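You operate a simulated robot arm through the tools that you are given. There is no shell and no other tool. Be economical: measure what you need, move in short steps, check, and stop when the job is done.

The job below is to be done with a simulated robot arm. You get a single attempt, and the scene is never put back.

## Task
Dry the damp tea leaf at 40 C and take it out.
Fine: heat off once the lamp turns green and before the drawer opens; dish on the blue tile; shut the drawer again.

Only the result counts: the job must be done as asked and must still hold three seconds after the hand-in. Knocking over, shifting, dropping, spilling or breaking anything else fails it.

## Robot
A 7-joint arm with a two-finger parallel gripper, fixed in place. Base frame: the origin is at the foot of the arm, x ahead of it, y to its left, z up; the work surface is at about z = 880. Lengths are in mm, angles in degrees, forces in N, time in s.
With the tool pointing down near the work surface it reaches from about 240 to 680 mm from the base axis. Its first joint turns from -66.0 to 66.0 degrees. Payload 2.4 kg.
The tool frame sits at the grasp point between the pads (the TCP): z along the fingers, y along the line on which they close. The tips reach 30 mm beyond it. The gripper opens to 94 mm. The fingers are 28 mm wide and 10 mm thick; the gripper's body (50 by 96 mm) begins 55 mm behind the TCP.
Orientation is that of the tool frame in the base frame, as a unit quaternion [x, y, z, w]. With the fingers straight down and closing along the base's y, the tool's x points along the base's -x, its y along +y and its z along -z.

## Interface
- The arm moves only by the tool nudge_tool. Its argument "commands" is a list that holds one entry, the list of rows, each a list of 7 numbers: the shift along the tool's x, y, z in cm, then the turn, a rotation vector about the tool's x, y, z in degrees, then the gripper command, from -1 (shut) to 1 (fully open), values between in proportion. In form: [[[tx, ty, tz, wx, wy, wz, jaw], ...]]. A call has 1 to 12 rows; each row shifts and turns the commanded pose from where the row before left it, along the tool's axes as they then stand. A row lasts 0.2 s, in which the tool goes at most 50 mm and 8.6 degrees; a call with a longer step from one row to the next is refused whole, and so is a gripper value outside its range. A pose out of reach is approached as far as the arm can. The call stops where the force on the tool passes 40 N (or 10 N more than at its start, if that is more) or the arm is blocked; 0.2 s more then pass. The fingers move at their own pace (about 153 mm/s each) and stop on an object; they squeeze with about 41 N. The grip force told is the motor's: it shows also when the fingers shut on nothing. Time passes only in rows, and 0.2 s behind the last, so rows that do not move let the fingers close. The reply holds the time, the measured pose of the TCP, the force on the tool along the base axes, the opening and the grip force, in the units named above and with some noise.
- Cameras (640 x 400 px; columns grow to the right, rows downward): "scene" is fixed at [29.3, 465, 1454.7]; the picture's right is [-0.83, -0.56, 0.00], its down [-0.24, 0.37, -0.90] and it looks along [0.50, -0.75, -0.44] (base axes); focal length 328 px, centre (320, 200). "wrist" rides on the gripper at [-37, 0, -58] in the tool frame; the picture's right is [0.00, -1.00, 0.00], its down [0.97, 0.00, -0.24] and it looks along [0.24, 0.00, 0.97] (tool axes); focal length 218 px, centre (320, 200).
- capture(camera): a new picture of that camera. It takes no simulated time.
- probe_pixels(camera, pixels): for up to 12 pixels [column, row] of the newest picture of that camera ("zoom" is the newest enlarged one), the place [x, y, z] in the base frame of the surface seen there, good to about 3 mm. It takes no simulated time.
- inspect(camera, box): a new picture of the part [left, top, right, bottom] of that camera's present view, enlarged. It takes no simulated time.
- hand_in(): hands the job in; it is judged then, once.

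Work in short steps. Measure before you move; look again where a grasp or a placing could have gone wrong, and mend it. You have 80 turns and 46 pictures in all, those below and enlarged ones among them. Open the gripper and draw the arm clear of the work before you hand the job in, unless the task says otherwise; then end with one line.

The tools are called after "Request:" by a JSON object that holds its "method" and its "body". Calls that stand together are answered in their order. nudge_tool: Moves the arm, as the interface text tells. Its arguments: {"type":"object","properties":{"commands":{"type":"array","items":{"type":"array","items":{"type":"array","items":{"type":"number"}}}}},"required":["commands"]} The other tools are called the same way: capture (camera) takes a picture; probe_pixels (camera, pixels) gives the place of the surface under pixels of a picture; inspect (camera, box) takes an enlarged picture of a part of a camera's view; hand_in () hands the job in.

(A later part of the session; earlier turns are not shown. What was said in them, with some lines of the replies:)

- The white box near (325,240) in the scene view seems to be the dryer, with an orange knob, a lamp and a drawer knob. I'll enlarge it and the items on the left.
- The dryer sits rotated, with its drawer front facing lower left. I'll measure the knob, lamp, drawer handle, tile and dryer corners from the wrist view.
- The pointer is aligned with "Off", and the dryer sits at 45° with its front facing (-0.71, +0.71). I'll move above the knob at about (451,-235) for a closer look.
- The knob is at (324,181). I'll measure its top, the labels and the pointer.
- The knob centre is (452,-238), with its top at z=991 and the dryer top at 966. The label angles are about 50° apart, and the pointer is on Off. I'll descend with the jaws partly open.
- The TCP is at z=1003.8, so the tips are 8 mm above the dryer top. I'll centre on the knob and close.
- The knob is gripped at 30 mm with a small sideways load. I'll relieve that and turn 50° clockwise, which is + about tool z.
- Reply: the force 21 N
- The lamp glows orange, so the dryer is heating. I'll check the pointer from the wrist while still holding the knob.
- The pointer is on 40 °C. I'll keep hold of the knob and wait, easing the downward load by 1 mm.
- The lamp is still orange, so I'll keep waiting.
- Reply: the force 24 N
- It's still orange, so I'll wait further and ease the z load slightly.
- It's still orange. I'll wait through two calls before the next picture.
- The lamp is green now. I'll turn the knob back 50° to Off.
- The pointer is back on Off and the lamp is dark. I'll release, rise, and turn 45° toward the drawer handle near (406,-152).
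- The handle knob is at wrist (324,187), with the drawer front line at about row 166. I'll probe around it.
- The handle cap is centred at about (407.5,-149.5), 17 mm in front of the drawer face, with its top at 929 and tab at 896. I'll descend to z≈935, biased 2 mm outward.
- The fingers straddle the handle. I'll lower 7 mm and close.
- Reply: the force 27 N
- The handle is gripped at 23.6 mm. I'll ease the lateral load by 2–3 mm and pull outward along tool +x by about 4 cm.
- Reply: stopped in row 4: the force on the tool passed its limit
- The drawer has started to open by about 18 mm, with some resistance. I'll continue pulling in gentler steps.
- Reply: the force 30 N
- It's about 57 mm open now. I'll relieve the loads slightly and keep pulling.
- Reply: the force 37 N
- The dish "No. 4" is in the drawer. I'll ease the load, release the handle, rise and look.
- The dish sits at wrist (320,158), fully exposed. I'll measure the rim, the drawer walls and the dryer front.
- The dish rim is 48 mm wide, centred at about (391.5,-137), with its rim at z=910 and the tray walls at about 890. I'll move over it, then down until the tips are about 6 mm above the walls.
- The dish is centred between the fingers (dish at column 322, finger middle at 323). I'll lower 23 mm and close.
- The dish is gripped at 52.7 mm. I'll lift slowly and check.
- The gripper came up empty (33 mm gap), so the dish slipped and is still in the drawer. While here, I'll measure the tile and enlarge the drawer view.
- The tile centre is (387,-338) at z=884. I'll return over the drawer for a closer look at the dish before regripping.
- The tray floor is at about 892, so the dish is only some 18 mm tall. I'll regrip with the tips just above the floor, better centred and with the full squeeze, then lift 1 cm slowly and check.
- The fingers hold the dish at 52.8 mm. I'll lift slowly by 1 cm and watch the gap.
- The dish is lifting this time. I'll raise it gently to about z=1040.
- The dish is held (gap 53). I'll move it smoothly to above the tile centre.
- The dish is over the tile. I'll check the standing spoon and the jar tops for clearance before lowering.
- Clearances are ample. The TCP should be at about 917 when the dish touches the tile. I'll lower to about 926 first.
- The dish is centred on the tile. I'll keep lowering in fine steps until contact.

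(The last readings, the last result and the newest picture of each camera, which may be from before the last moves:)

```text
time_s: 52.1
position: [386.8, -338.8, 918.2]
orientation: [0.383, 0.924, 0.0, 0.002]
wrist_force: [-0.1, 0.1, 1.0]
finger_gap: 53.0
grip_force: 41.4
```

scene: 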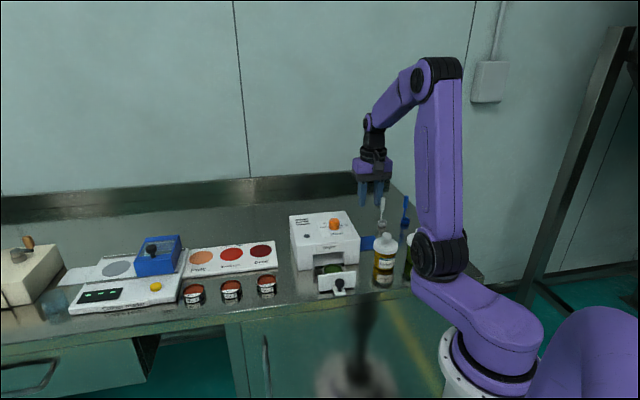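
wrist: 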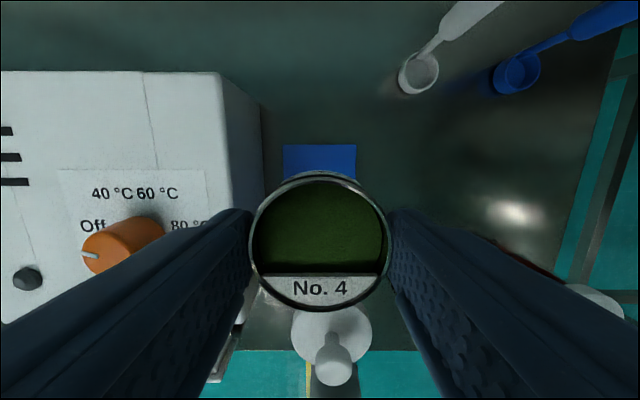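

There's no contact yet at 918, so I'll continue 1 mm at a time.

Request:
{"method": "nudge_tool", "body": {"commands": [[[0, 0, 0.1, 0, 0, 0, -1], [0, 0, 0, 0, 0, 0, -1]]]}}

Request:
{"method": "nudge_tool", "body": {"commands": [[[0, 0, 0.1, 0, 0, 0, -1], [0, 0, 0, 0, 0, 0, -1]]]}}

Request:
{"method": "inspect", "body": {"camera": "scene", "box": [330, 200, 430, 270]}}

```text
time_s: 52.7
position: [387.0, -337.3, 917.8]
orientation: [0.383, 0.924, -0.001, 0.003]
wrist_force: [-2.6, 2.8, 19.6]
finger_gap: 53.0
grip_force: 41.4
```

```text
time_s: 53.3
position: [386.5, -338.0, 916.9]
orientation: [0.383, 0.924, -0.001, 0.004]
wrist_force: [-1.6, 0.9, 8.5]
finger_gap: 53.1
grip_force: 41.2
stopped in row 2: the force on the tool passed its limit (the readings are from after the stop); the commanded pose is now the measured one
```

```text
5.71 times, centred on (380, 235) of scene
```

zoom: 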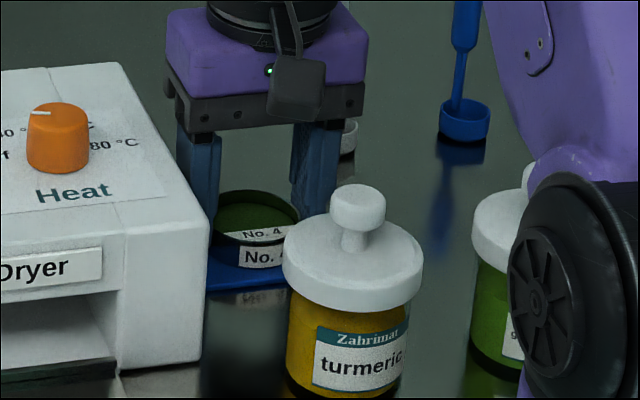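

The dish is in contact with the tile. I'll open slowly to about 66 mm, which stays clear of the dryer side, then rise straight up.

Request:
{"method": "nudge_tool", "body": {"commands": [[[0, 0, 0, 0, 0, 0, 0.2], [0, 0, 0, 0, 0, 0, 0.35], [0, 0, 0, 0, 0, 0, 0.4], [0, 0, -1, 0, 0, 0, 0.4], [0, 0, -2, 0, 0, 0, 0.4], [0, 0, -3, 0, 0, 0, 0.4], [0, 0, -4, 0, 0, 0, 0.4], [0, 0, -4, 0, 0, 0, 0.4], [0, 0, 0, 0, 0, 0, 0.4]]]}}

Request:
{"method": "capture", "body": {"camera": "wrist"}}

```text
time_s: 55.3
position: [386.4, -341.4, 1055.8]
orientation: [0.383, 0.924, -0.001, 0.004]
wrist_force: [-0.1, 0.0, -1.2]
finger_gap: 65.8
grip_force: 0.1
```

```text
7 pictures are left
```

wrist: 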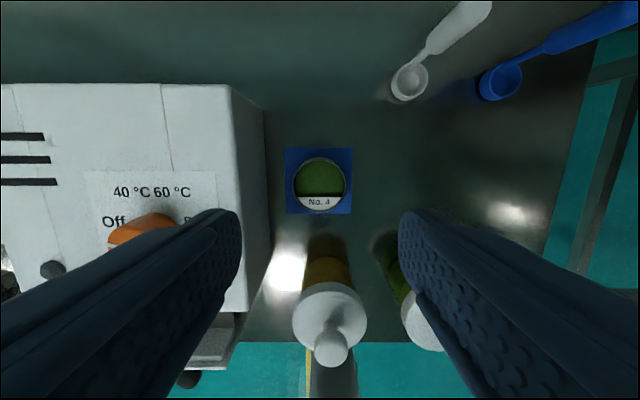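

The dish rests well inside the tile. Next I'll go to the drawer handle at about (343,-86), at a safe height first.

Request:
{"method": "nudge_tool", "body": {"commands": [[[2.64, 1.87, 0, 0, 0, 0, 0.4], [2.64, 1.87, 0, 0, 0, 0, 0.4], [2.64, 1.87, 0, 0, 0, 0, 0.4], [2.64, 1.87, 0, 0, 0, 0, 0.4], [2.64, 1.87, 0, 0, 0, 0, 0.4], [2.64, 1.87, 0, 0, 0, 0, 0.4], [2.64, 1.87, 0, 0, 0, 0, 0.1], [2.64, 1.87, 0, 0, 0, 0, 0.1], [0, 0, 0, 0, 0, 0, 0.1]]]}}

Request:
{"method": "nudge_tool", "body": {"commands": [[[0, 0, 4, 0, 0, 0, 0.1], [0, 0, 2.5, 0, 0, 0, 0.1], [0, 0, 0, 0, 0, 0, 0.1]]]}}

Request:
{"method": "capture", "body": {"camera": "wrist"}}

```text
time_s: 57.3
position: [343.2, -84.5, 1054.5]
orientation: [0.383, 0.924, -0.001, 0.004]
wrist_force: [0.7, -0.5, 0.3]
finger_gap: 51.9
grip_force: 0.1
```

```text
time_s: 58.1
position: [342.9, -85.7, 992.1]
orientation: [0.382, 0.924, -0.001, 0.003]
wrist_force: [0.2, 0.4, 0.3]
finger_gap: 51.8
grip_force: 0.0
```

```text
6 pictures are left
```

wrist: 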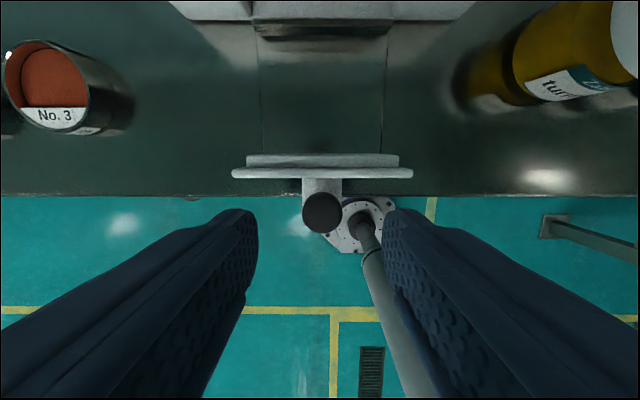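

The handle at (322,212) is centred between the fingers. I'll descend to about 935 and grip.

Request:
{"method": "nudge_tool", "body": {"commands": [[[0, 0, 3, 0, 0, 0, 0.1], [0, 0, 2.6, 0, 0, 0, 0.1], [0, 0, 0, 0, 0, 0, 0.1], [0, 0, 0, 0, 0, 0, -0.4], [0, 0, 0, 0, 0, 0, -1], [0, 0, 0, 0, 0, 0, -1]]]}}

```text
time_s: 59.5
position: [341.6, -85.7, 933.6]
orientation: [0.385, 0.923, 0.0, -0.001]
wrist_force: [-27.4, -27.6, 0.1]
finger_gap: 23.4
grip_force: 45.3
```

The handle is gripped at 23.4 mm with a lateral load of about 39 N. I'll relieve that by −3 mm in y, then push in.

Request:
{"method": "nudge_tool", "body": {"commands": [[[0, -0.25, 0, 0, 0, 0, -1], [0, 0, 0, 0, 0, 0, -1]]]}}

Request:
{"method": "nudge_tool", "body": {"commands": [[[-0.5, 0, 0, 0, 0, 0, -1], [-0.5, 0, 0, 0, 0, 0, -1], [-0.5, 0, 0, 0, 0, 0, -1], [-0.5, 0, 0, 0, 0, 0, -1], [-0.5, 0, 0, 0, 0, 0, -1], [-0.5, 0, 0, 0, 0, 0, -1], [-0.5, 0, 0, 0, 0, 0, -1], [-0.5, 0, 0, 0, 0, 0, -1]]]}}

```text
time_s: 60.1
position: [341.3, -86.0, 934.3]
orientation: [0.382, 0.924, -0.001, 0.001]
wrist_force: [-16.4, -15.8, -22.9]
finger_gap: 23.4
grip_force: 44.9
```

```text
time_s: 60.5
position: [343.7, -87.9, 932.3]
orientation: [0.381, 0.924, -0.001, 0.002]
wrist_force: [-1.9, -2.9, -2.4]
finger_gap: 23.5
grip_force: 45.2
stopped in row 1: the force on the tool passed its limit (the readings are from after the stop); the commanded pose is now the measured one
```

The load has reset to near zero, so I'll keep pushing.

Request:
{"method": "nudge_tool", "body": {"commands": [[[-0.4, 0, 0, 0, 0, 0, -1], [-0.5, 0, 0, 0, 0, 0, -1], [-0.5, 0, 0, 0, 0, 0, -1], [-0.5, 0, 0, 0, 0, 0, -1], [-0.5, 0, 0, 0, 0, 0, -1], [-0.5, 0, 0, 0, 0, 0, -1], [-0.5, 0, 0, 0, 0, 0, -1], [-0.5, 0, 0, 0, 0, 0, -1]]]}}

```text
time_s: 62.3
position: [369.4, -115.9, 934.5]
orientation: [0.382, 0.924, -0.001, 0.001]
wrist_force: [-0.4, 0.7, -9.8]
finger_gap: 23.4
grip_force: 44.6
```

The drawer is sliding; about 49 mm remain. I'll continue.

Request:
{"method": "nudge_tool", "body": {"commands": [[[-0.5, 0, 0, 0, 0, 0, -1], [-0.5, 0, 0, 0, 0, 0, -1], [-0.5, 0, 0, 0, 0, 0, -1], [-0.5, 0, 0, 0, 0, 0, -1], [-0.5, 0, 0, 0, 0, 0, -1], [-0.5, 0, 0, 0, 0, 0, -1], [-0.5, 0, 0, 0, 0, 0, -1], [-0.5, 0, 0, 0, 0, 0, -1], [-0.4, 0, 0, 0, 0, 0, -1]]]}}

```text
time_s: 64.3
position: [401.6, -147.5, 933.5]
orientation: [0.382, 0.924, -0.001, 0.002]
wrist_force: [-4.8, -4.4, 10.3]
finger_gap: 23.4
grip_force: 45.5
```

About 4 mm remain. I'll push in 1.5–2 mm steps until it seats.

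Request:
{"method": "nudge_tool", "body": {"commands": [[[-0.2, 0, 0, 0, 0, 0, -1], [-0.2, 0, 0, 0, 0, 0, -1], [-0.15, 0, 0, 0, 0, 0, -1], [-0.15, 0, 0, 0, 0, 0, -1], [-0.15, 0, 0, 0, 0, 0, -1]]]}}

Request:
{"method": "inspect", "body": {"camera": "scene", "box": [280, 200, 420, 300]}}

```text
time_s: 65.5
position: [406.2, -151.7, 933.6]
orientation: [0.382, 0.924, 0.0, -0.001]
wrist_force: [-8.9, -0.3, -1.0]
finger_gap: 23.3
grip_force: 44.8
```

```text
4.00 times, centred on (350, 250) of scene
```

zoom: 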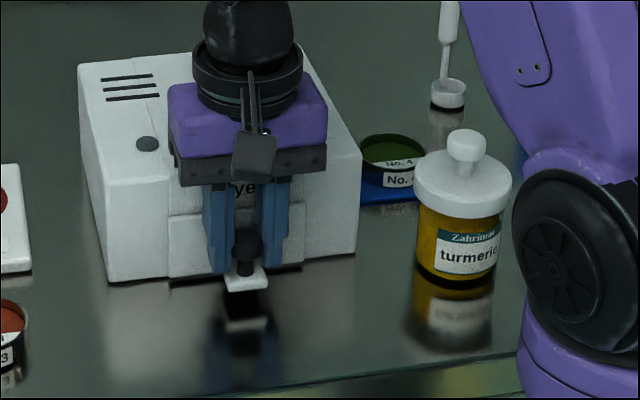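

The handle is at s≈−394.5, its original closed position. I'll release, rise clear, and check.

Request:
{"method": "nudge_tool", "body": {"commands": [[[0, 0, 0, 0, 0, 0, -0.3], [0, 0, 0, 0, 0, 0, 0.1], [0, 0, -3, 0, 0, 0, 0.1], [0, 0, -4, 0, 0, 0, 0.1], [0, 0, -4, 0, 0, 0, 0.1], [2, 0, -4, 0, 0, 0, 0.1], [3, 0, -4, 0, 0, 0, 1], [3, 0, -3, 0, 0, 0, 1], [0, 0, 0, 0, 0, 0, 1]]]}}

Request:
{"method": "capture", "body": {"camera": "wrist"}}

Request:
{"method": "inspect", "body": {"camera": "scene", "box": [280, 200, 420, 300]}}

Request:
{"method": "probe_pixels", "body": {"camera": "zoom", "pixels": [[243, 238], [190, 245], [275, 240], [140, 245], [235, 190]]}}

```text
time_s: 67.5
position: [350.2, -94.9, 1156.0]
orientation: [0.382, 0.924, -0.001, 0.002]
wrist_force: [0.4, 0.3, -0.1]
finger_gap: 94.0
grip_force: 0.0
```

```text
4 pictures are left
```

wrist: 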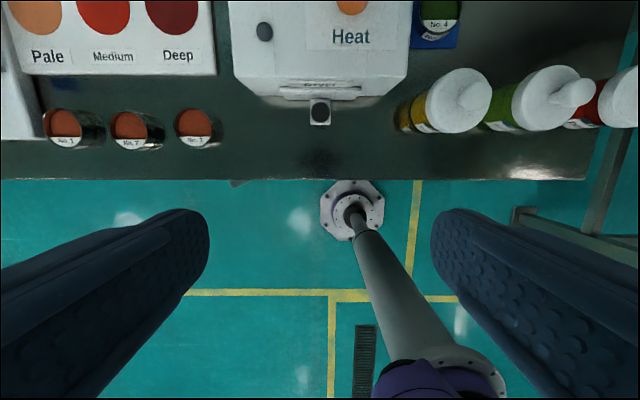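

```text
4.00 times, centred on (350, 250) of scene
```

zoom: 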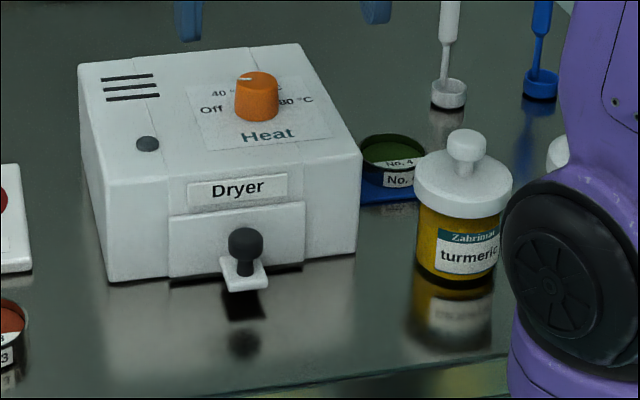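

```text
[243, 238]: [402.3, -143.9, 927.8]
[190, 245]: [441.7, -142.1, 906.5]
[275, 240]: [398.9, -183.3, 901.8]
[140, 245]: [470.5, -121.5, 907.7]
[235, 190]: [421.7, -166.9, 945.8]
```

The drawer face is back at its original plane (s≈−412), the knob is on Off, the dish is on the blue tile, and the arm is clear. I'll hand in.

Request:
{"method": "hand_in", "body": {}}

```text
The job is handed in.
```

I dried the tea leaf at 40 °C and turned the heat off on the green lamp before opening the drawer. Dish No. 4 is on the blue tile, the drawer is shut again and the arm is clear; my first grip on the dish slipped, and the second held.
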